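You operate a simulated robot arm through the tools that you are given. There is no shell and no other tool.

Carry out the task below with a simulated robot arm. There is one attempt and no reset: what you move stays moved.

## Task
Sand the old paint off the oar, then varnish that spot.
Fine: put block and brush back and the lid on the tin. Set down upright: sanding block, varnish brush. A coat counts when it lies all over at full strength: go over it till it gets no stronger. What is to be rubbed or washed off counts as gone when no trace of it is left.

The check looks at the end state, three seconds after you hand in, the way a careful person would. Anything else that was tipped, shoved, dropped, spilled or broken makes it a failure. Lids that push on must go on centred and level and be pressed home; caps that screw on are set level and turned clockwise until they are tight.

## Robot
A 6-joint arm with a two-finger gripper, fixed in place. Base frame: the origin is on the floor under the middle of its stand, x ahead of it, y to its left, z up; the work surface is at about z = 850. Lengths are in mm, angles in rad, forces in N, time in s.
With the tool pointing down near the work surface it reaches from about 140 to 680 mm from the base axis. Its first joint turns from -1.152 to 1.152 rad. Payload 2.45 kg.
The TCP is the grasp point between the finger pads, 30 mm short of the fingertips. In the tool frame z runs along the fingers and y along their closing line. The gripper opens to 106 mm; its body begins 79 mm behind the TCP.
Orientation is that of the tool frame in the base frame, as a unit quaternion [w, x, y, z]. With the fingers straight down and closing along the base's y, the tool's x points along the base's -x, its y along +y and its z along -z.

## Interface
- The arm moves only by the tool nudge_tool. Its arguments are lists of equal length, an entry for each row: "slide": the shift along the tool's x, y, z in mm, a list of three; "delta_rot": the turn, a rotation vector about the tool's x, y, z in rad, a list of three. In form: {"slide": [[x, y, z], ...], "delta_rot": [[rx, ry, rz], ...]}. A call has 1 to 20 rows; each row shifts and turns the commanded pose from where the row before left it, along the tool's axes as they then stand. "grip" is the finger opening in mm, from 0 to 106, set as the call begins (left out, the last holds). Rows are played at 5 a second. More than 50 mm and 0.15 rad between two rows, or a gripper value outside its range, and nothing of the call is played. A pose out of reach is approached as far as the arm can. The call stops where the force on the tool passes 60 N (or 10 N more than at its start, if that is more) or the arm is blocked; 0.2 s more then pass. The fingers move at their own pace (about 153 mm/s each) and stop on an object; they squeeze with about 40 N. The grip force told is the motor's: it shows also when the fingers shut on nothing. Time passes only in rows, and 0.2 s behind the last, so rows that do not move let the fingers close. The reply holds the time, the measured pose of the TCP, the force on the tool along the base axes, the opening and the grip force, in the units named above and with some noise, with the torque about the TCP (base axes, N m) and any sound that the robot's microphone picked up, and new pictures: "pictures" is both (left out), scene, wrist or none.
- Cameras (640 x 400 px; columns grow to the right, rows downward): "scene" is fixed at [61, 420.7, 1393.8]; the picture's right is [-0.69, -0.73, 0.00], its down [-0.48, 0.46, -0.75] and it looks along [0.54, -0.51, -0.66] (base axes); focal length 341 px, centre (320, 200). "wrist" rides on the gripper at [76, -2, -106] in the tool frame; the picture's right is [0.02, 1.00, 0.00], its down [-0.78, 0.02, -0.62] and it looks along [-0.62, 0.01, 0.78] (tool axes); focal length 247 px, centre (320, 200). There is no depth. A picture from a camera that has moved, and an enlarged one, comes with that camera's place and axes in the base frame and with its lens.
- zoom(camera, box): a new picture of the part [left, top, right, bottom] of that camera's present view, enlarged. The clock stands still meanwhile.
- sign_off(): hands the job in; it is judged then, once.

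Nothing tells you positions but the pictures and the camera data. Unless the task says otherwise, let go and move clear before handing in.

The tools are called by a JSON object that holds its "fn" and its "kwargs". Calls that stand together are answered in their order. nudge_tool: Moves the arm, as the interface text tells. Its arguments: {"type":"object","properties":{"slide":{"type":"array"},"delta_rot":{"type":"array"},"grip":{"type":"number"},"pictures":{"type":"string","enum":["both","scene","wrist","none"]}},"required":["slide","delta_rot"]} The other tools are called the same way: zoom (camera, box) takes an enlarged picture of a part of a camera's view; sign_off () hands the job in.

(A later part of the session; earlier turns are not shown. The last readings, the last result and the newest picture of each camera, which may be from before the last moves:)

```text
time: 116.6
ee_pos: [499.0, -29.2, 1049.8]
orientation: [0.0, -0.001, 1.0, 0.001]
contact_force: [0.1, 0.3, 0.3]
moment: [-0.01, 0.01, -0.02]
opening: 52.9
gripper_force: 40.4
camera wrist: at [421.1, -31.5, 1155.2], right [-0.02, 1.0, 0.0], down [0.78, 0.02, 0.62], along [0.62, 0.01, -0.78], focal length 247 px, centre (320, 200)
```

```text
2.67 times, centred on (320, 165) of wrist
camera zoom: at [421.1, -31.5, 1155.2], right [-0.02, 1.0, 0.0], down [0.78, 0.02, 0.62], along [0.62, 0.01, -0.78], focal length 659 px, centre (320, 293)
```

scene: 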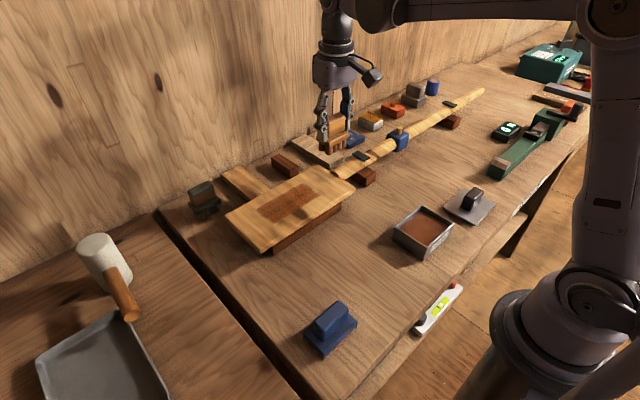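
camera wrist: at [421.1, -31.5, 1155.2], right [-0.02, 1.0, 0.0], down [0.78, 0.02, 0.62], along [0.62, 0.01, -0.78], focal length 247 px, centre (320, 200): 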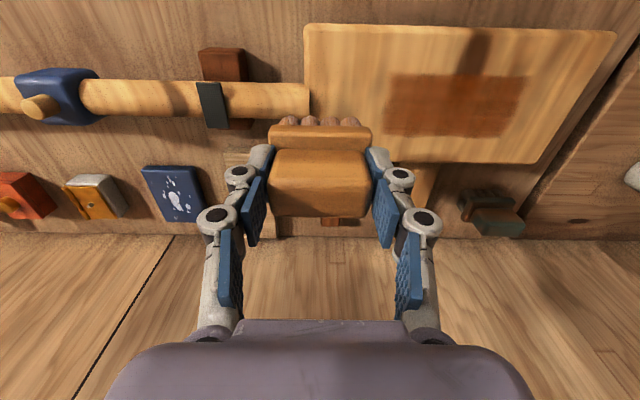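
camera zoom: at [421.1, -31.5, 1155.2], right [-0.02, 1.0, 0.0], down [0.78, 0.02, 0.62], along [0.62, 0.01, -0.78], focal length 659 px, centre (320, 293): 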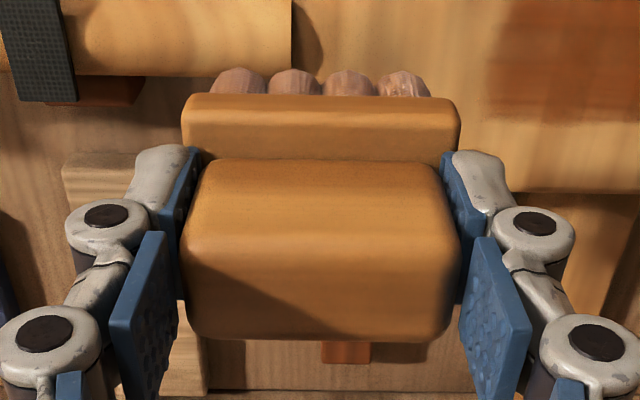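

The brush is level in the grip. Carrying it back to its original place at (248, 80).

{"fn": "nudge_tool", "kwargs": {"slide": [[35.6, 15.7, 0], [35.6, 15.7, 0], [35.6, 15.7, 0], [35.6, 15.7, 0], [35.6, 15.8, 0], [35.5, 15.8, 0], [35.5, 15.8, 0], [0, 0, 40], [0, 0, 40], [0, 0, 25], [0, 0, 10], [0, 0, 0]], "delta_rot": [[0, 0, 0], [0, 0, 0], [0, 0, 0], [0, 0, 0], [0, 0, 0], [0, 0, 0], [0, 0, 0], [0, 0, 0], [0, 0, 0], [0, 0, 0], [0, 0, 0], [0, 0, 0]]}}

{"fn": "zoom", "kwargs": {"camera": "scene", "box": [340, 225, 430, 305]}}

```text
time: 119.2
ee_pos: [249.2, 80.7, 930.6]
orientation: [0.0, 0.0, 1.0, -0.001]
contact_force: [-0.1, -0.3, -1.2]
moment: [-0.01, 0.03, 0.02]
opening: 52.9
gripper_force: 39.7
camera wrist: at [171.3, 78.4, 1037.2], right [-0.02, 1.0, 0.0], down [0.78, 0.02, 0.62], along [0.62, 0.01, -0.78], focal length 247 px, centre (320, 200)
```

scene: 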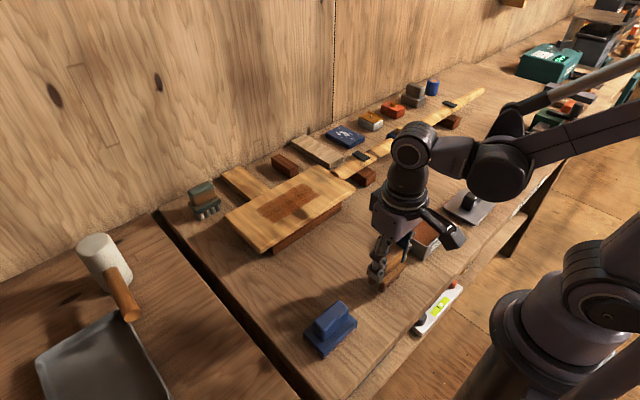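
wrist: 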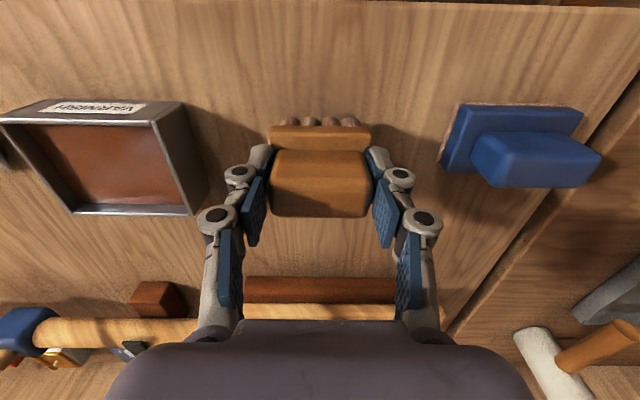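

```text
5.00 times, centred on (385, 265) of scene
camera zoom: at [61.0, 420.7, 1393.8], right [-0.69, -0.73, 0.0], down [-0.48, 0.46, -0.75], along [0.54, -0.51, -0.66], focal length 1703 px, centre (-5, -125)
```

zoom: 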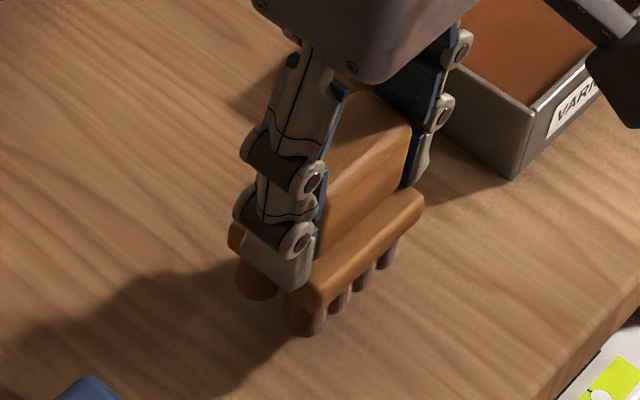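

{"fn": "nudge_tool", "kwargs": {"slide": [[0, 0, 6], [0, 0, 4], [0, 0, 1.5], [0, 0, 0]], "delta_rot": [[0, 0, 0], [0, 0, 0], [0, 0, 0], [0, 0, 0]], "pictures": "none"}}

```text
time: 120.2
ee_pos: [248.1, 80.1, 919.3]
orientation: [0.0, 0.0, 1.0, 0.0]
contact_force: [0.0, 0.1, -1.5]
moment: [-0.01, 0.0, 0.0]
opening: 52.7
gripper_force: 39.9
```

{"fn": "nudge_tool", "kwargs": {"slide": [[0, 0, 1], [0, 0, 1], [0, 0, 0]], "delta_rot": [[0, 0, 0], [0, 0, 0], [0, 0, 0]], "pictures": "none"}}

```text
time: 121.0
ee_pos: [247.7, 81.3, 917.4]
orientation: [0.0, 0.0, 1.0, 0.001]
contact_force: [-0.3, 0.1, -0.8]
moment: [0.01, 0.02, 0.01]
opening: 53.2
gripper_force: 40.1
```

{"fn": "nudge_tool", "kwargs": {"slide": [[0, 0, 0.8], [0, 0, 0.7], [0, 0, 0]], "delta_rot": [[0, 0, 0], [0, 0, 0], [0, 0, 0]], "pictures": "none"}}

```text
time: 121.8
ee_pos: [249.1, 80.2, 915.2]
orientation: [0.0, 0.0, 1.0, 0.001]
contact_force: [0.3, -0.2, -1.7]
moment: [-0.01, 0.0, 0.01]
opening: 52.8
gripper_force: 40.1
```

{"fn": "nudge_tool", "kwargs": {"slide": [[0, 0, 0.7], [0, 0, 0.6], [0, 0, 0]], "delta_rot": [[0, 0, 0], [0, 0, 0], [0, 0, 0]], "pictures": "scene"}}

{"fn": "zoom", "kwargs": {"camera": "scene", "box": [340, 225, 430, 305]}}

```text
time: 122.6
ee_pos: [249.5, 81.0, 914.8]
orientation: [-0.001, 0.0, 1.0, 0.0]
contact_force: [0.0, -0.1, -0.3]
moment: [-0.01, -0.02, 0.01]
opening: 52.9
gripper_force: 40.4
```

scene: 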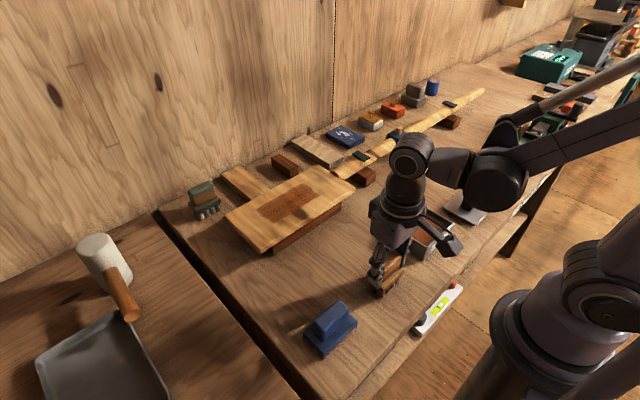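

```text
5.00 times, centred on (385, 265) of scene
camera zoom: at [61.0, 420.7, 1393.8], right [-0.69, -0.73, 0.0], down [-0.48, 0.46, -0.75], along [0.54, -0.51, -0.66], focal length 1703 px, centre (-5, -125)
```

zoom: 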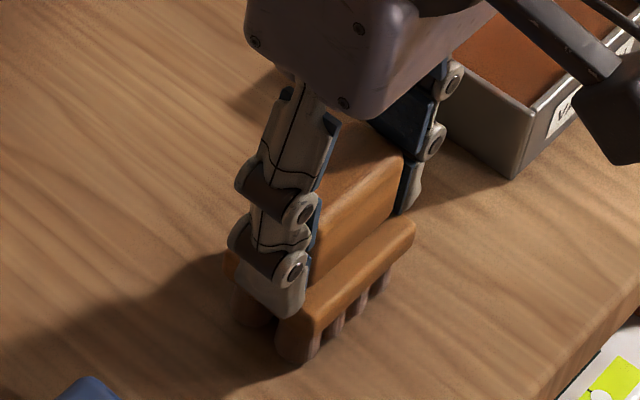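

{"fn": "nudge_tool", "kwargs": {"slide": [[0, 0, 0.6], [0, 0, 0.6], [0, 0, 0]], "delta_rot": [[0, 0, 0], [0, 0, 0], [0, 0, 0]], "pictures": "none"}}

```text
time: 123.4
ee_pos: [249.3, 80.5, 914.5]
orientation: [0.0, 0.001, 1.0, 0.0]
contact_force: [-0.1, 0.4, -1.0]
moment: [0.0, 0.01, 0.0]
opening: 53.0
gripper_force: 39.9
```

{"fn": "nudge_tool", "kwargs": {"slide": [[0, 0, 0.6], [0, 0, 0.5], [0, 0, 0]], "delta_rot": [[0, 0, 0], [0, 0, 0], [0, 0, 0]], "pictures": "none"}}

```text
time: 124.2
ee_pos: [248.7, 80.8, 915.1]
orientation: [-0.002, -0.001, 1.0, 0.001]
contact_force: [-5.6, -1.0, 38.2]
moment: [-0.09, 0.15, -0.04]
opening: 53.0
gripper_force: 39.9
```

Touched down. Relieving the pressure and releasing.

{"fn": "nudge_tool", "kwargs": {"slide": [[0, 0, -0.5], [0, 0, -0.2], [0, 0, 0]], "delta_rot": [[0, 0, 0], [0, 0, 0], [0, 0, 0]], "pictures": "none"}}

{"fn": "nudge_tool", "kwargs": {"slide": [[0, 0, 0], [0, 0, 0], [0, 0, 0], [0, 0, 0]], "delta_rot": [[0, 0, 0], [0, 0, 0], [0, 0, 0], [0, 0, 0]], "grip": 106}}

{"fn": "zoom", "kwargs": {"camera": "scene", "box": [340, 225, 430, 305]}}

```text
time: 125.0
ee_pos: [248.6, 80.9, 913.7]
orientation: [0.0, 0.0, 1.0, -0.001]
contact_force: [-5.8, -0.3, 38.2]
moment: [-0.04, 0.24, 0.04]
opening: 53.2
gripper_force: 40.1
```

```text
time: 126.0
ee_pos: [248.5, 81.2, 914.4]
orientation: [0.0, 0.0, 1.0, 0.0]
contact_force: [0.1, 0.1, -0.1]
moment: [0.03, 0.0, 0.01]
opening: 106.1
gripper_force: 0.2
camera wrist: at [171.4, 78.9, 1019.8], right [-0.02, 1.0, 0.0], down [0.78, 0.02, 0.62], along [0.62, 0.01, -0.78], focal length 247 px, centre (320, 200)
```

scene: 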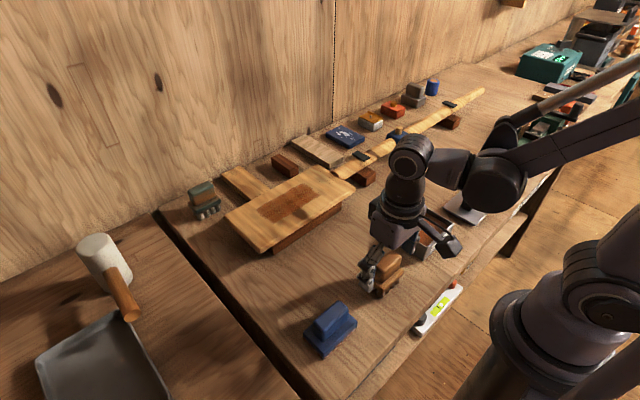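
wrist: 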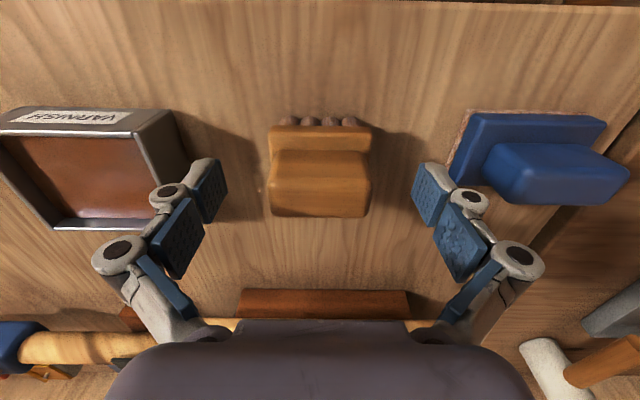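

```text
5.00 times, centred on (385, 265) of scene
camera zoom: at [61.0, 420.7, 1393.8], right [-0.69, -0.73, 0.0], down [-0.48, 0.46, -0.75], along [0.54, -0.51, -0.66], focal length 1703 px, centre (-5, -125)
```

zoom: 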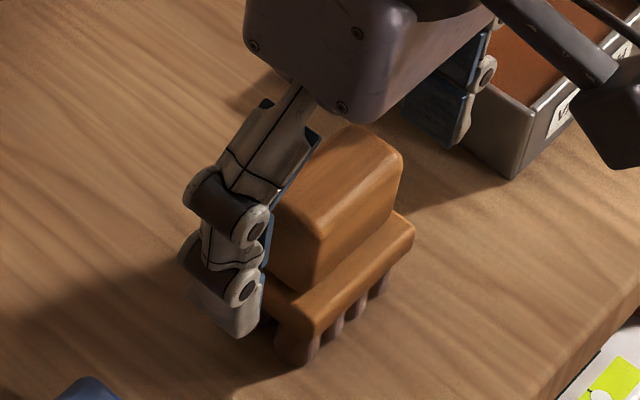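

The brush stands upright at its original spot. Now rising and moving over to the lid at about (246, -233).

{"fn": "nudge_tool", "kwargs": {"slide": [[0, 0, -30], [0, 0, -40], [0, 0, -20], [0, -45, 0], [0, -45, 0], [0, -45, 0], [0, -45, 0], [0, -45, 0], [0, -45, 0], [0, -43, 0]], "delta_rot": [[0, 0, 0], [0, 0, 0], [0, 0, 0], [0, 0, 0], [0, 0, 0], [0, 0, 0], [0, 0, 0], [0, 0, 0], [0, 0, 0], [0, 0, 0]]}}

{"fn": "zoom", "kwargs": {"camera": "wrist", "box": [220, 20, 520, 210]}}

{"fn": "zoom", "kwargs": {"camera": "scene", "box": [380, 160, 510, 260]}}

{"fn": "zoom", "kwargs": {"camera": "scene", "box": [345, 230, 425, 305]}}

```text
time: 128.2
ee_pos: [249.2, -234.6, 1005.0]
orientation: [0.0, 0.0, 1.0, 0.0]
contact_force: [-0.6, 0.1, 0.3]
moment: [0.02, -0.02, 0.0]
opening: 105.9
gripper_force: 0.1
camera wrist: at [171.2, -237.0, 1111.5], right [-0.02, 1.0, 0.0], down [0.78, 0.02, 0.62], along [0.62, 0.01, -0.78], focal length 247 px, centre (320, 200)
```

scene: 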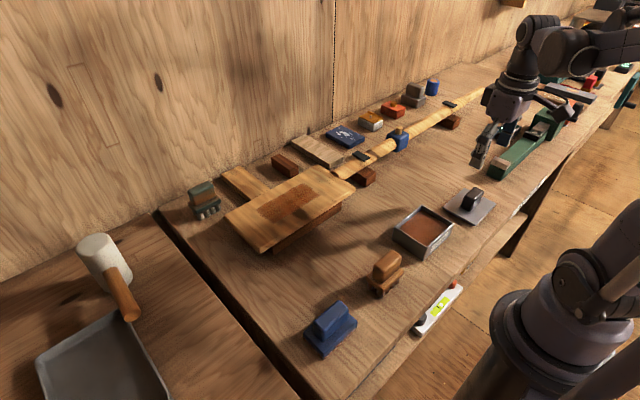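
wrist: 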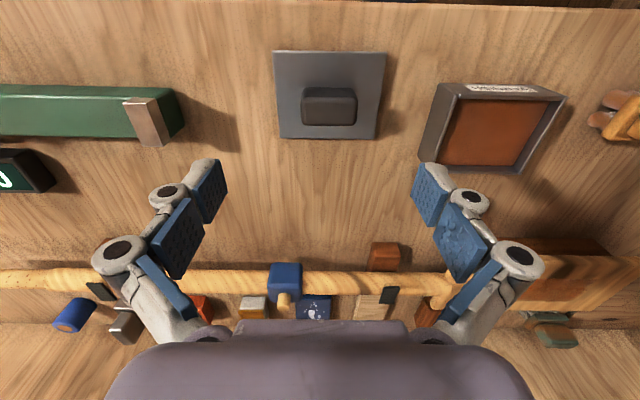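

```text
2.11 times, centred on (370, 115) of wrist
camera zoom: at [171.2, -237.0, 1111.5], right [-0.02, 1.0, 0.0], down [0.78, 0.02, 0.62], along [0.62, 0.01, -0.78], focal length 520 px, centre (215, 379)
```

zoom: 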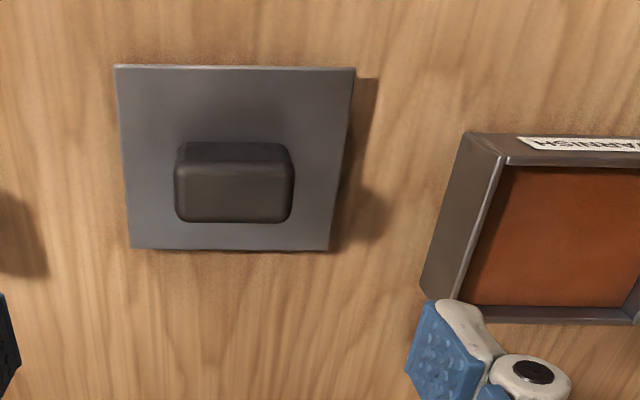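

```text
4.00 times, centred on (445, 210) of scene
camera zoom: at [61.0, 420.7, 1393.8], right [-0.69, -0.73, 0.0], down [-0.48, 0.46, -0.75], along [0.54, -0.51, -0.66], focal length 1363 px, centre (-180, 160)
```

zoom: 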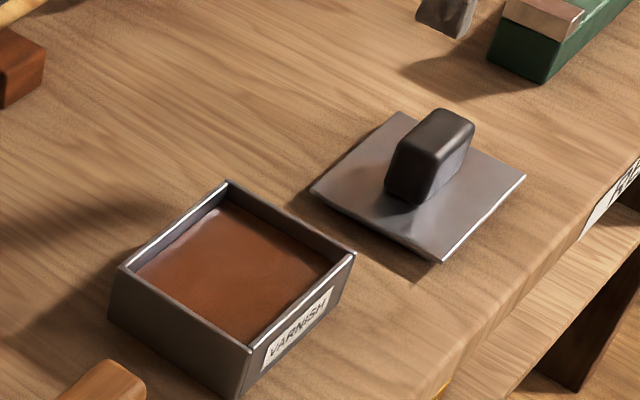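

```text
5.33 times, centred on (385, 268) of scene
camera zoom: at [61.0, 420.7, 1393.8], right [-0.69, -0.73, 0.0], down [-0.48, 0.46, -0.75], along [0.54, -0.51, -0.66], focal length 1817 px, centre (-27, -160)
```

zoom: 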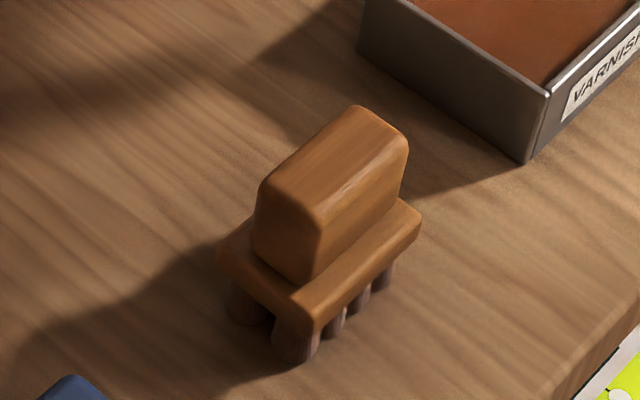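

The lid's plate appears raised on a plug (shadow gap), top about z 866, centred near (242, -226). The tin centre is about (266, -70). I'll zoom in on the lid to get its handle height.

{"fn": "zoom", "kwargs": {"camera": "scene", "box": [440, 180, 500, 230]}}

{"fn": "zoom", "kwargs": {"camera": "wrist", "box": [265, 40, 400, 150]}}

```text
8.00 times, centred on (470, 205) of scene
camera zoom: at [61.0, 420.7, 1393.8], right [-0.69, -0.73, 0.0], down [-0.48, 0.46, -0.75], along [0.54, -0.51, -0.66], focal length 2726 px, centre (-880, 160)
```

zoom: 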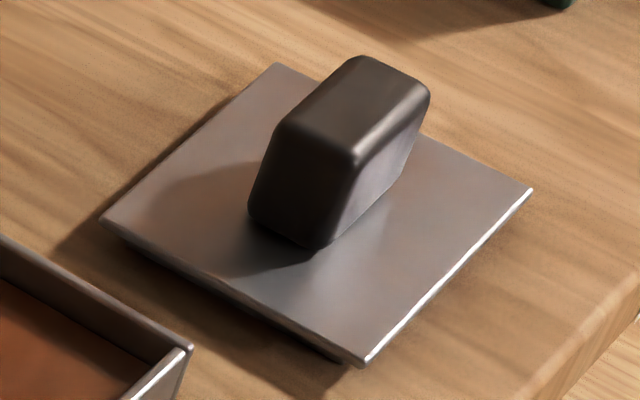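

```text
3.64 times, centred on (332, 95) of wrist
camera zoom: at [171.2, -237.0, 1111.5], right [-0.02, 1.0, 0.0], down [0.78, 0.02, 0.62], along [0.62, 0.01, -0.78], focal length 898 px, centre (274, 582)
```

zoom: 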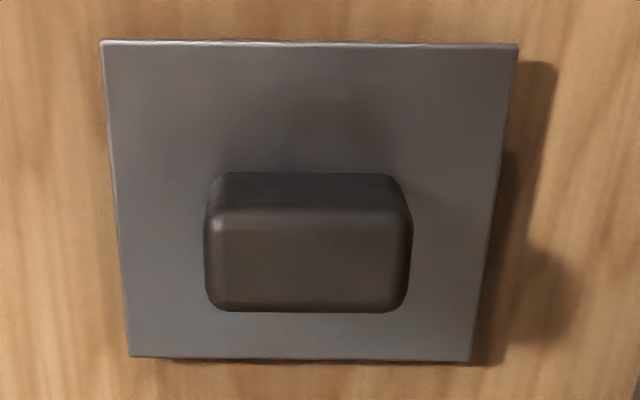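

The lid handle is about x 232–254, y ±24 around -225.7, top near z 901. Lowering onto it.

{"fn": "nudge_tool", "kwargs": {"slide": [[5.3, 7, 30], [0, 0, 30], [0, 0, 25], [0, 0, 15]], "delta_rot": [[0, 0, 0], [0, 0, 0], [0, 0, 0], [0, 0, 0]]}}

{"fn": "zoom", "kwargs": {"camera": "wrist", "box": [170, 80, 470, 270]}}

{"fn": "zoom", "kwargs": {"camera": "scene", "box": [420, 160, 520, 235]}}

```text
time: 129.2
ee_pos: [242.8, -223.4, 903.4]
orientation: [0.0, 0.0, 1.0, 0.0]
contact_force: [-0.4, 0.3, 0.2]
moment: [0.0, 0.01, 0.01]
opening: 105.9
gripper_force: 0.0
camera wrist: at [165.6, -226.1, 1010.2], right [-0.02, 1.0, 0.0], down [0.78, 0.02, 0.62], along [0.62, 0.01, -0.78], focal length 247 px, centre (320, 200)
```

scene: 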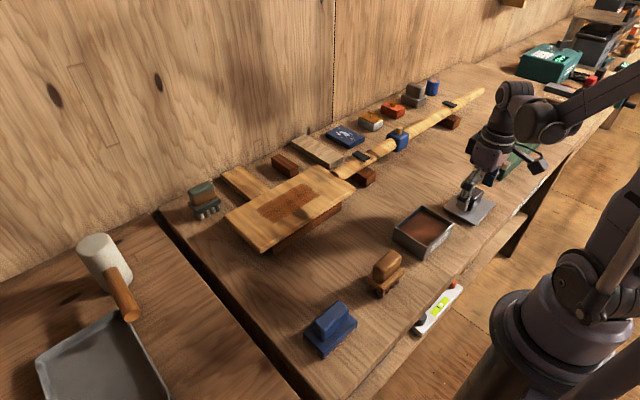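
wrist: 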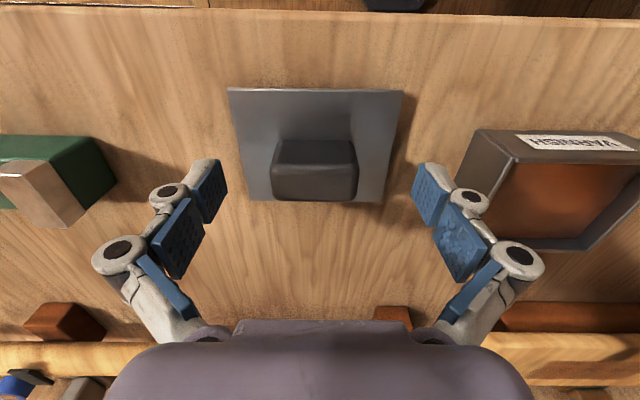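

```text
2.11 times, centred on (320, 175) of wrist
camera zoom: at [165.6, -226.1, 1010.2], right [-0.02, 1.0, 0.0], down [0.78, 0.02, 0.62], along [0.62, 0.01, -0.78], focal length 520 px, centre (320, 253)
```

zoom: 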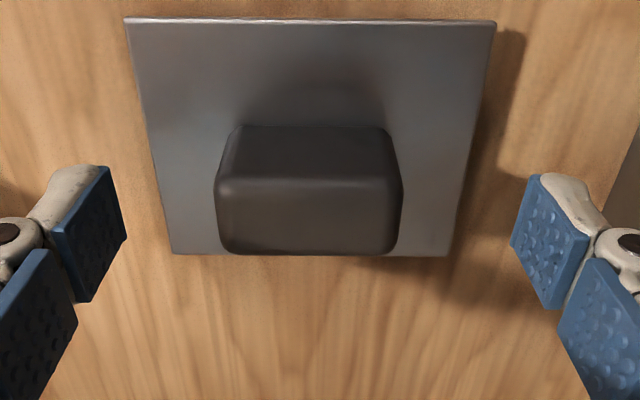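

```text
5.33 times, centred on (470, 198) of scene
camera zoom: at [61.0, 420.7, 1393.8], right [-0.69, -0.73, 0.0], down [-0.48, 0.46, -0.75], along [0.54, -0.51, -0.66], focal length 1817 px, centre (-480, 213)
```

zoom: 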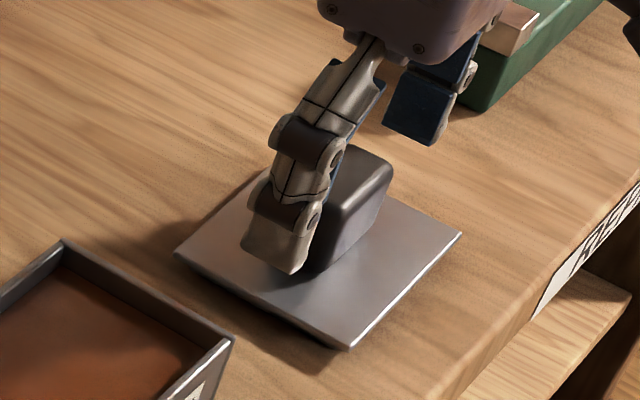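

The handle sits about 3 mm to the -y side of the gripper's centre. I'll let the arm settle and re-read before correcting.

{"fn": "nudge_tool", "kwargs": {"slide": [[0, 0, 0], [0, 0, 0], [0, 0, 0]], "delta_rot": [[0, 0, 0], [0, 0, 0], [0, 0, 0]]}}

{"fn": "zoom", "kwargs": {"camera": "wrist", "box": [170, 80, 470, 270]}}

```text
time: 130.0
ee_pos: [243.6, -224.5, 905.8]
orientation: [0.0, 0.0, 1.0, 0.0]
contact_force: [-0.3, 0.2, 1.0]
moment: [-0.04, -0.01, 0.01]
opening: 106.1
gripper_force: 0.0
camera wrist: at [165.7, -226.2, 1010.5], right [-0.02, 1.0, 0.0], down [0.78, 0.02, 0.62], along [0.62, 0.01, -0.78], focal length 247 px, centre (320, 200)
```

scene: 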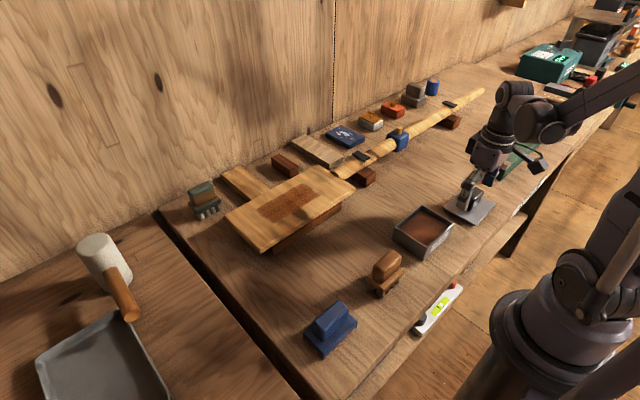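
wrist: 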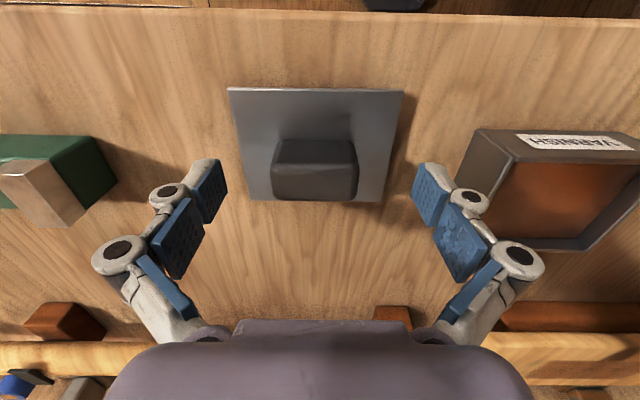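

```text
2.11 times, centred on (320, 175) of wrist
camera zoom: at [165.7, -226.2, 1010.5], right [-0.02, 1.0, 0.0], down [0.78, 0.02, 0.62], along [0.62, 0.01, -0.78], focal length 520 px, centre (320, 253)
```

zoom: 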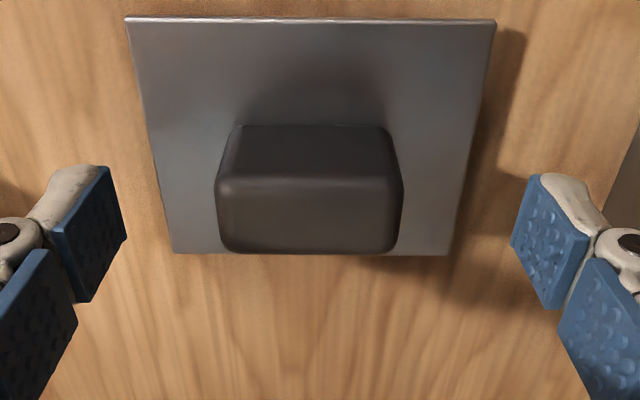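

{"fn": "nudge_tool", "kwargs": {"slide": [[0, -3.3, 0], [0, 0, 0], [0, 0, 0]], "delta_rot": [[0, 0, 0], [0, 0, 0], [0, 0, 0]], "pictures": "none"}}

{"fn": "zoom", "kwargs": {"camera": "wrist", "box": [170, 80, 470, 270]}}

```text
time: 130.8
ee_pos: [243.3, -227.8, 903.8]
orientation: [0.0, 0.001, 1.0, 0.0]
contact_force: [0.4, 0.2, 0.4]
moment: [-0.02, 0.01, -0.02]
opening: 106.1
gripper_force: 0.1
```

```text
2.11 times, centred on (320, 175) of wrist
camera zoom: at [165.4, -230.1, 1010.1], right [-0.02, 1.0, 0.0], down [0.78, 0.02, 0.62], along [0.62, 0.01, -0.78], focal length 520 px, centre (320, 253)
```

zoom: 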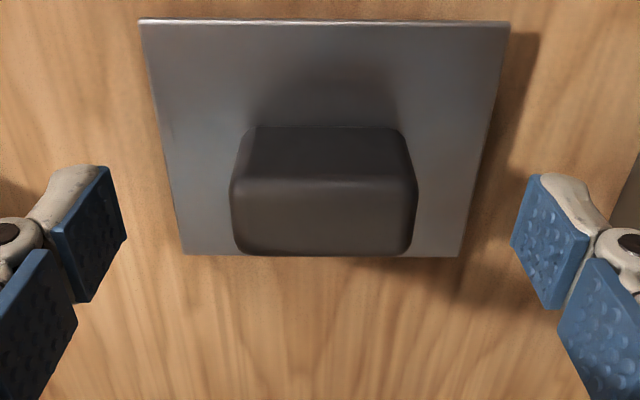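

Now centred. Lowering 3 mm more and closing on the lid handle.

{"fn": "nudge_tool", "kwargs": {"slide": [[0, 0, 3], [0, 0, 0]], "delta_rot": [[0, 0, 0], [0, 0, 0]], "pictures": "none"}}

{"fn": "nudge_tool", "kwargs": {"slide": [[0, 0, 0], [0, 0, 0], [0, 0, 0], [0, 0, 0], [0, 0, 0]], "delta_rot": [[0, 0, 0], [0, 0, 0], [0, 0, 0], [0, 0, 0], [0, 0, 0]], "grip": 30}}

{"fn": "zoom", "kwargs": {"camera": "wrist", "box": [170, 80, 470, 270]}}

```text
time: 131.4
ee_pos: [241.5, -227.5, 900.3]
orientation: [0.0, 0.0, 1.0, -0.001]
contact_force: [0.8, 0.9, -0.3]
moment: [0.01, 0.03, -0.01]
opening: 106.0
gripper_force: 0.1
```

```text
time: 132.6
ee_pos: [241.8, -226.6, 900.6]
orientation: [0.0, 0.0, 1.0, 0.0]
contact_force: [0.8, 1.8, 15.5]
moment: [0.1, 0.0, 0.05]
opening: 48.8
gripper_force: 40.4
camera wrist: at [165.0, -229.3, 1007.4], right [-0.02, 1.0, 0.0], down [0.78, 0.02, 0.62], along [0.62, 0.01, -0.78], focal length 247 px, centre (320, 200)
```

scene: 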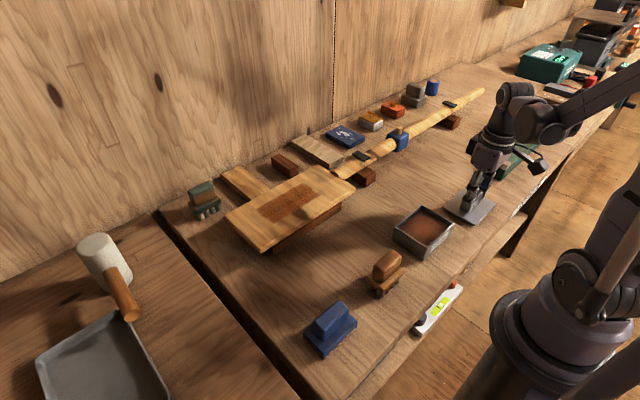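
wrist: 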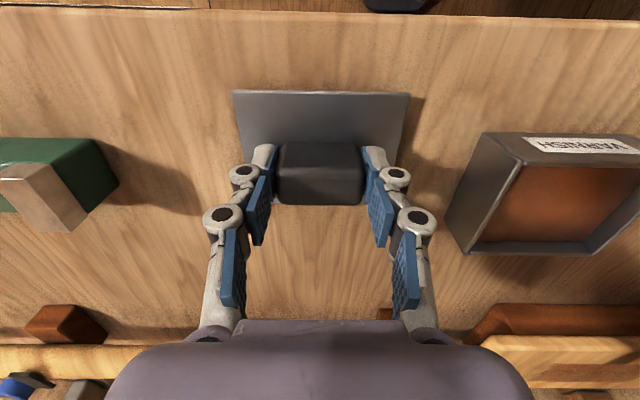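

```text
2.11 times, centred on (320, 175) of wrist
camera zoom: at [165.0, -229.3, 1007.4], right [-0.02, 1.0, 0.0], down [0.78, 0.02, 0.62], along [0.62, 0.01, -0.78], focal length 520 px, centre (320, 253)
```

zoom: 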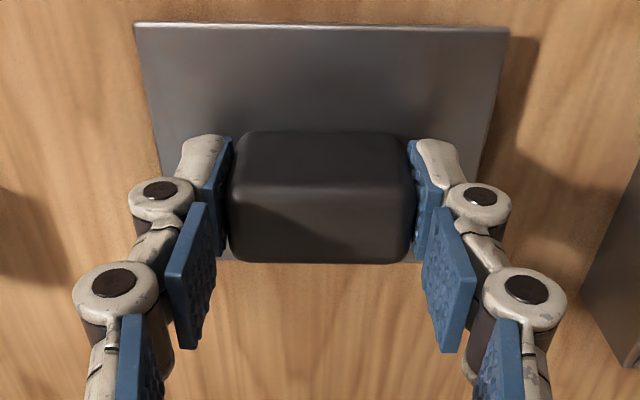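

Gripped. Lifting the lid and moving it over the tin at a safe height.

{"fn": "nudge_tool", "kwargs": {"slide": [[0, 0, -2], [0, 0, -8], [0, 0, -20], [0, 0, -30], [0, 0, -20], [0, 0, 0]], "delta_rot": [[0, 0, 0], [0, 0, 0], [0, 0, 0], [0, 0, 0], [0, 0, 0], [0, 0, 0]]}}

{"fn": "zoom", "kwargs": {"camera": "scene", "box": [420, 130, 520, 210]}}

{"fn": "zoom", "kwargs": {"camera": "wrist", "box": [170, 80, 470, 270]}}

```text
time: 134.0
ee_pos: [242.9, -229.2, 980.6]
orientation: [0.0, 0.001, 1.0, 0.0]
contact_force: [-0.5, 0.2, -0.8]
moment: [0.02, 0.0, 0.01]
opening: 49.0
gripper_force: 39.5
camera wrist: at [165.1, -230.5, 1088.3], right [-0.02, 1.0, 0.0], down [0.78, 0.02, 0.62], along [0.62, 0.01, -0.78], focal length 247 px, centre (320, 200)
```

scene: 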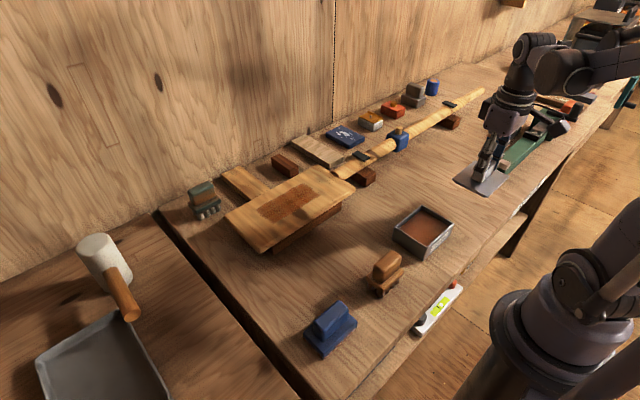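
wrist: 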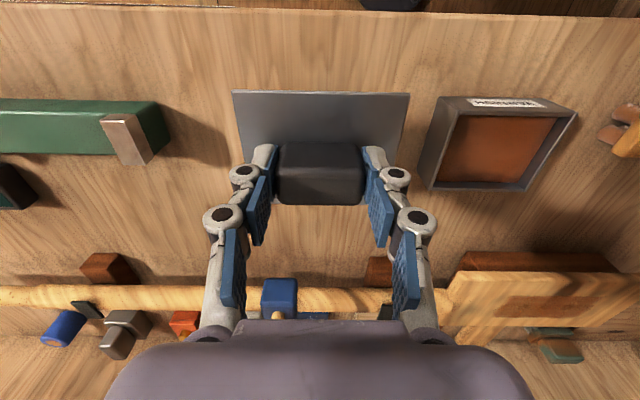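

```text
5.00 times, centred on (470, 170) of scene
camera zoom: at [61.0, 420.7, 1393.8], right [-0.69, -0.73, 0.0], down [-0.48, 0.46, -0.75], along [0.54, -0.51, -0.66], focal length 1703 px, centre (-430, 350)
```

zoom: 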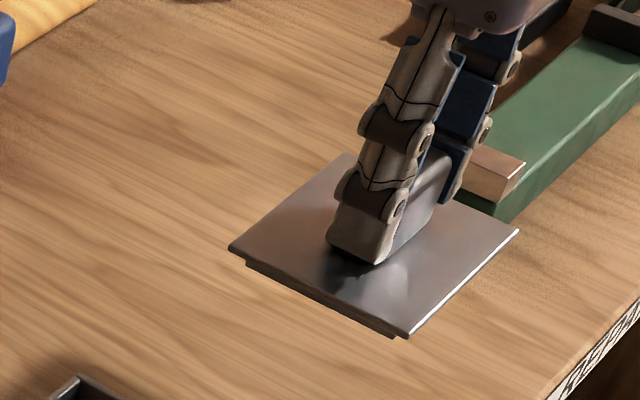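

```text
2.11 times, centred on (320, 175) of wrist
camera zoom: at [165.1, -230.5, 1088.3], right [-0.02, 1.0, 0.0], down [0.78, 0.02, 0.62], along [0.62, 0.01, -0.78], focal length 520 px, centre (320, 253)
```

zoom: 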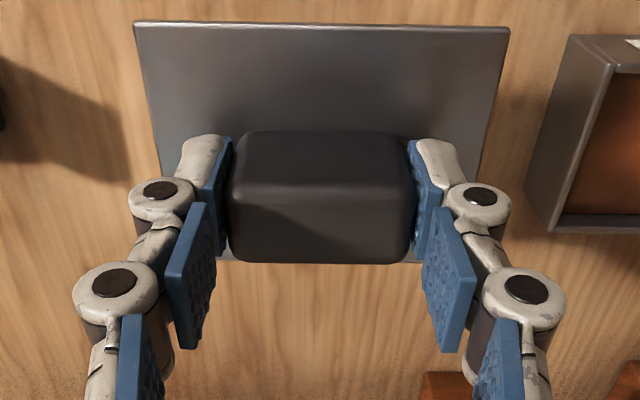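

The lid hangs level with its plug below. From here the tin is fully visible, so I'll measure it relative to the gripper.

{"fn": "zoom", "kwargs": {"camera": "wrist", "box": [410, 80, 590, 200]}}

{"fn": "zoom", "kwargs": {"camera": "scene", "box": [385, 195, 465, 265]}}

```text
3.33 times, centred on (500, 140) of wrist
camera zoom: at [165.1, -230.5, 1088.3], right [-0.02, 1.0, 0.0], down [0.78, 0.02, 0.62], along [0.62, 0.01, -0.78], focal length 823 px, centre (-280, 400)
```

zoom: 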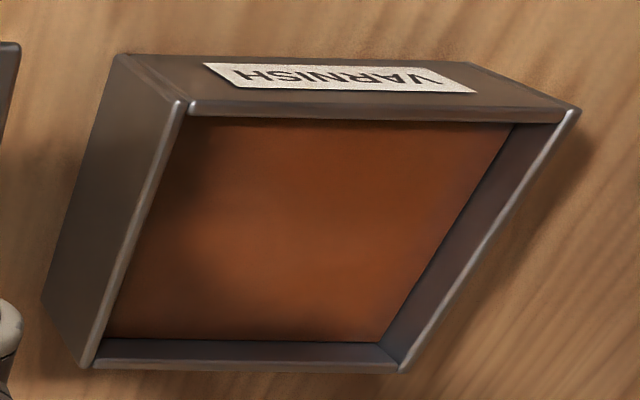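

```text
5.71 times, centred on (425, 230) of scene
camera zoom: at [61.0, 420.7, 1393.8], right [-0.69, -0.73, 0.0], down [-0.48, 0.46, -0.75], along [0.54, -0.51, -0.66], focal length 1947 px, centre (-280, 29)
```

zoom: 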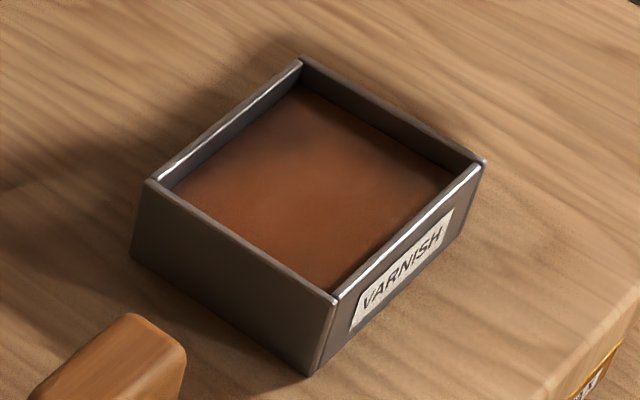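

By measuring both, the lid needs to shift about (+25, +156) mm to be centred on the tin (rim z ≈ 888). Moving there and hovering just above to check alignment.

{"fn": "nudge_tool", "kwargs": {"slide": [[-6.3, 39, 0], [-6.3, 39, 0], [-6.3, 39, 0], [-6.4, 39, 0], [0, 0, 0], [0, 0, 15], [0, 0, 10], [0, 0, 0], [0, 0, 0]], "delta_rot": [[0, 0, 0], [0, 0, 0], [0, 0, 0], [0, 0, 0], [0, 0, 0], [0, 0, 0], [0, 0, 0], [0, 0, 0], [0, 0, 0]]}}

{"fn": "zoom", "kwargs": {"camera": "scene", "box": [385, 175, 475, 265]}}

{"fn": "zoom", "kwargs": {"camera": "wrist", "box": [220, 50, 420, 200]}}

```text
time: 136.0
ee_pos: [268.3, -70.7, 957.0]
orientation: [-0.001, 0.0, 1.0, 0.0]
contact_force: [0.2, 0.0, -0.6]
moment: [0.03, 0.02, -0.01]
opening: 49.1
gripper_force: 40.1
camera wrist: at [189.9, -74.1, 1062.9], right [-0.02, 1.0, 0.0], down [0.78, 0.02, 0.62], along [0.62, 0.01, -0.78], focal length 247 px, centre (320, 200)
```

scene: 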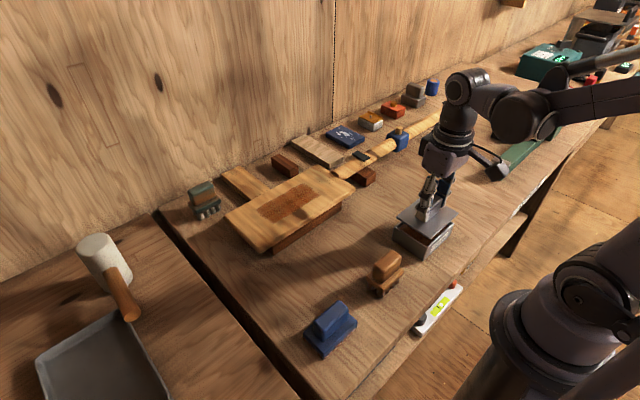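
wrist: 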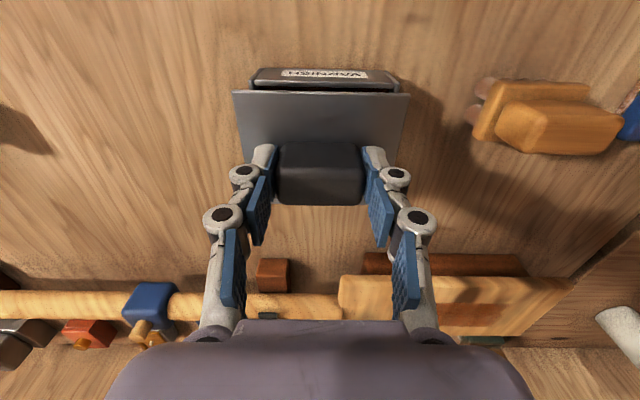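

```text
4.44 times, centred on (430, 220) of scene
camera zoom: at [61.0, 420.7, 1393.8], right [-0.69, -0.73, 0.0], down [-0.48, 0.46, -0.75], along [0.54, -0.51, -0.66], focal length 1514 px, centre (-169, 111)
```

zoom: 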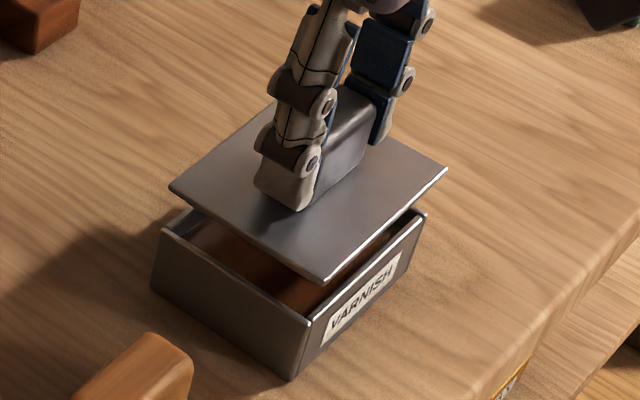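

```text
2.67 times, centred on (320, 125) of wrist
camera zoom: at [189.9, -74.1, 1062.9], right [-0.02, 1.0, 0.0], down [0.78, 0.02, 0.62], along [0.62, 0.01, -0.78], focal length 659 px, centre (320, 400)
```

zoom: 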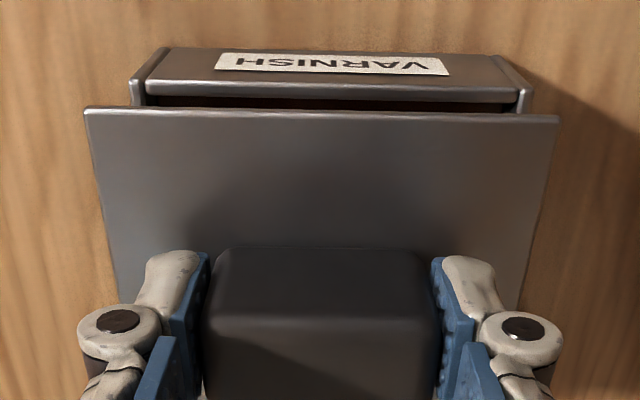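

In the wrist view the tin looks slightly to the +y side of the lid. Zooming in to confirm before lowering.

{"fn": "zoom", "kwargs": {"camera": "wrist", "box": [225, 60, 325, 110]}}

{"fn": "zoom", "kwargs": {"camera": "wrist", "box": [320, 60, 420, 110]}}

{"fn": "zoom", "kwargs": {"camera": "scene", "box": [390, 195, 470, 262]}}

```text
6.40 times, centred on (275, 85) of wrist
camera zoom: at [189.9, -74.1, 1062.9], right [-0.02, 1.0, 0.0], down [0.78, 0.02, 0.62], along [0.62, 0.01, -0.78], focal length 1581 px, centre (608, 936)
```

zoom: 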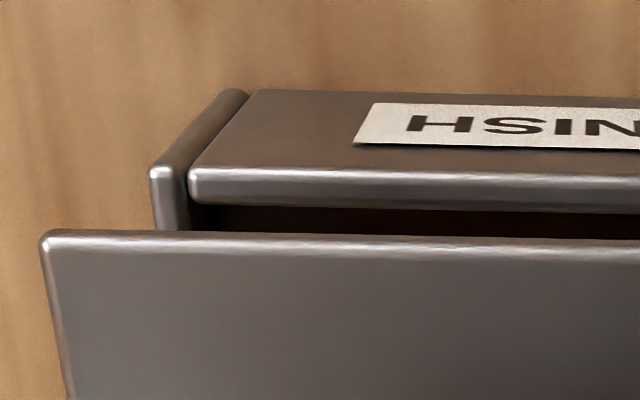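

```text
6.40 times, centred on (370, 85) of wrist
camera zoom: at [189.9, -74.1, 1062.9], right [-0.02, 1.0, 0.0], down [0.78, 0.02, 0.62], along [0.62, 0.01, -0.78], focal length 1581 px, centre (0, 936)
```

zoom: 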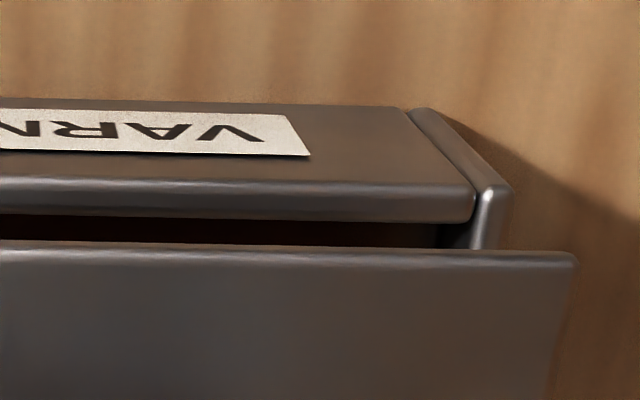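

```text
5.97 times, centred on (430, 228) of scene
camera zoom: at [61.0, 420.7, 1393.8], right [-0.69, -0.73, 0.0], down [-0.48, 0.46, -0.75], along [0.54, -0.51, -0.66], focal length 2034 px, centre (-337, 30)
```

zoom: 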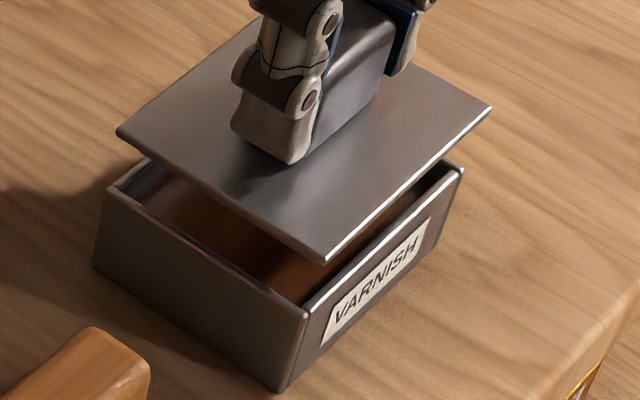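

The lid needs about +2.3 mm in y. Correcting and lowering to just above the rim for another look.

{"fn": "nudge_tool", "kwargs": {"slide": [[0, 2.3, 0], [0, 0, 5], [0, 0, 5], [0, 0, 0], [0, 0, 0]], "delta_rot": [[0, 0, 0], [0, 0, 0], [0, 0, 0], [0, 0, 0], [0, 0, 0]]}}

{"fn": "zoom", "kwargs": {"camera": "wrist", "box": [225, 60, 325, 110]}}

{"fn": "zoom", "kwargs": {"camera": "wrist", "box": [320, 60, 420, 110]}}

{"fn": "zoom", "kwargs": {"camera": "scene", "box": [390, 195, 470, 262]}}

```text
time: 137.2
ee_pos: [267.8, -71.2, 946.2]
orientation: [-0.001, 0.0, 1.0, 0.0]
contact_force: [-0.5, 0.5, -0.2]
moment: [-0.02, -0.02, -0.01]
opening: 49.0
gripper_force: 40.4
camera wrist: at [190.7, -72.1, 1052.2], right [-0.02, 1.0, 0.0], down [0.78, 0.02, 0.62], along [0.62, 0.01, -0.78], focal length 247 px, centre (320, 200)
```

scene: 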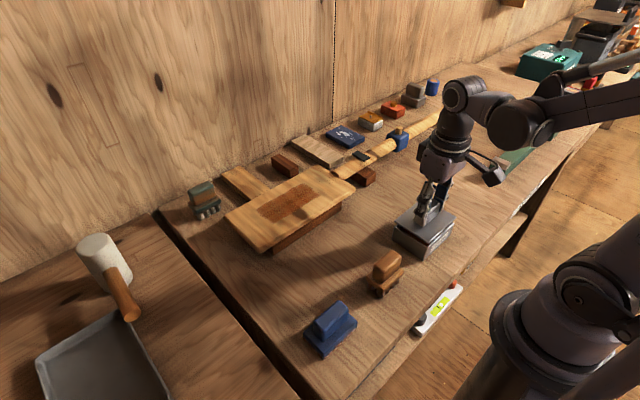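
wrist: 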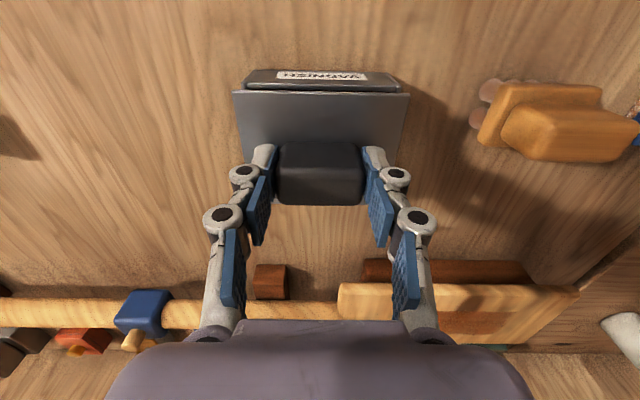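

```text
6.40 times, centred on (275, 85) of wrist
camera zoom: at [190.7, -72.1, 1052.2], right [-0.02, 1.0, 0.0], down [0.78, 0.02, 0.62], along [0.62, 0.01, -0.78], focal length 1581 px, centre (608, 936)
```

zoom: 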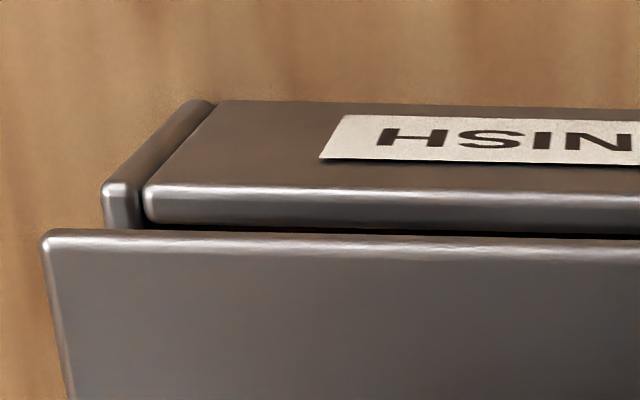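

```text
6.40 times, centred on (370, 85) of wrist
camera zoom: at [190.7, -72.1, 1052.2], right [-0.02, 1.0, 0.0], down [0.78, 0.02, 0.62], along [0.62, 0.01, -0.78], focal length 1581 px, centre (0, 936)
```

zoom: 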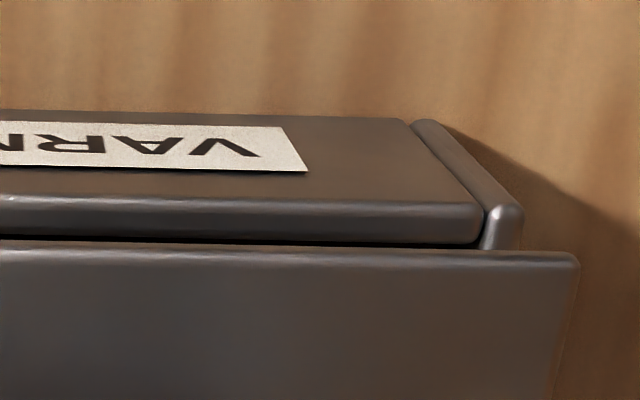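

```text
5.97 times, centred on (430, 228) of scene
camera zoom: at [61.0, 420.7, 1393.8], right [-0.69, -0.73, 0.0], down [-0.48, 0.46, -0.75], along [0.54, -0.51, -0.66], focal length 2034 px, centre (-337, 30)
```

zoom: 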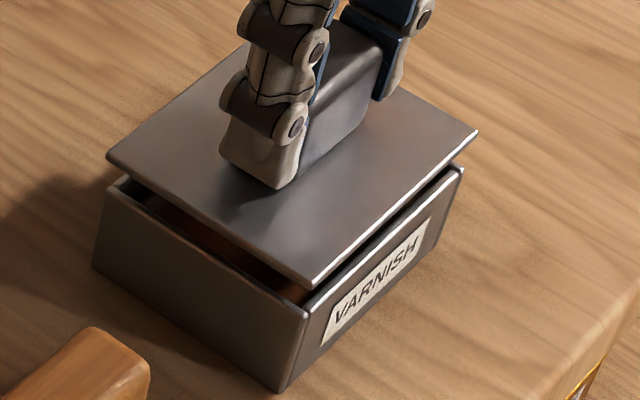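

Now centred within about half a millimetre in y; x looks a hair too far forward. I'll correct x slightly and lower gently until the plug touches or enters.

{"fn": "nudge_tool", "kwargs": {"slide": [[0.7, 0, 0], [0, 0, 2], [0, 0, 1.5], [0, 0, 0]], "delta_rot": [[0, 0, 0], [0, 0, 0], [0, 0, 0], [0, 0, 0]], "pictures": "none"}}

{"fn": "nudge_tool", "kwargs": {"slide": [[0, 0, 1], [0, 0, 0]], "delta_rot": [[0, 0, 0], [0, 0, 0]], "pictures": "none"}}

```text
time: 138.2
ee_pos: [268.8, -71.2, 942.3]
orientation: [0.0, 0.0, 1.0, 0.0]
contact_force: [0.5, -0.1, -1.1]
moment: [0.01, 0.0, -0.05]
opening: 48.6
gripper_force: 39.9
```

```text
time: 138.8
ee_pos: [266.4, -69.6, 942.2]
orientation: [0.001, 0.001, 1.0, 0.001]
contact_force: [-0.6, 0.6, -1.0]
moment: [0.01, -0.01, 0.0]
opening: 48.7
gripper_force: 40.2
```

{"fn": "nudge_tool", "kwargs": {"slide": [[0, 0, 0.8], [0, 0, 0]], "delta_rot": [[0, 0, 0], [0, 0, 0]], "pictures": "none"}}

{"fn": "nudge_tool", "kwargs": {"slide": [[0, 0, 0.8], [0, 0, 0]], "delta_rot": [[0, 0, 0], [0, 0, 0]], "pictures": "none"}}

{"fn": "nudge_tool", "kwargs": {"slide": [[0, 0, 0.8], [0, 0, 0]], "delta_rot": [[0, 0, 0], [0, 0, 0]], "pictures": "none"}}

```text
time: 139.4
ee_pos: [267.2, -69.6, 940.7]
orientation: [0.0, 0.0, 1.0, 0.0]
contact_force: [-1.5, 0.3, -0.4]
moment: [-0.01, -0.01, -0.03]
opening: 48.8
gripper_force: 40.0
```

```text
time: 140.0
ee_pos: [268.6, -70.2, 939.0]
orientation: [0.0, 0.0, 1.0, 0.0]
contact_force: [0.0, -0.3, -0.3]
moment: [0.0, 0.01, -0.02]
opening: 48.5
gripper_force: 39.9
```

```text
time: 140.6
ee_pos: [266.7, -69.8, 939.3]
orientation: [-0.001, 0.001, 1.0, 0.0]
contact_force: [0.1, 0.9, 0.5]
moment: [0.04, 0.01, 0.0]
opening: 48.8
gripper_force: 39.6
```

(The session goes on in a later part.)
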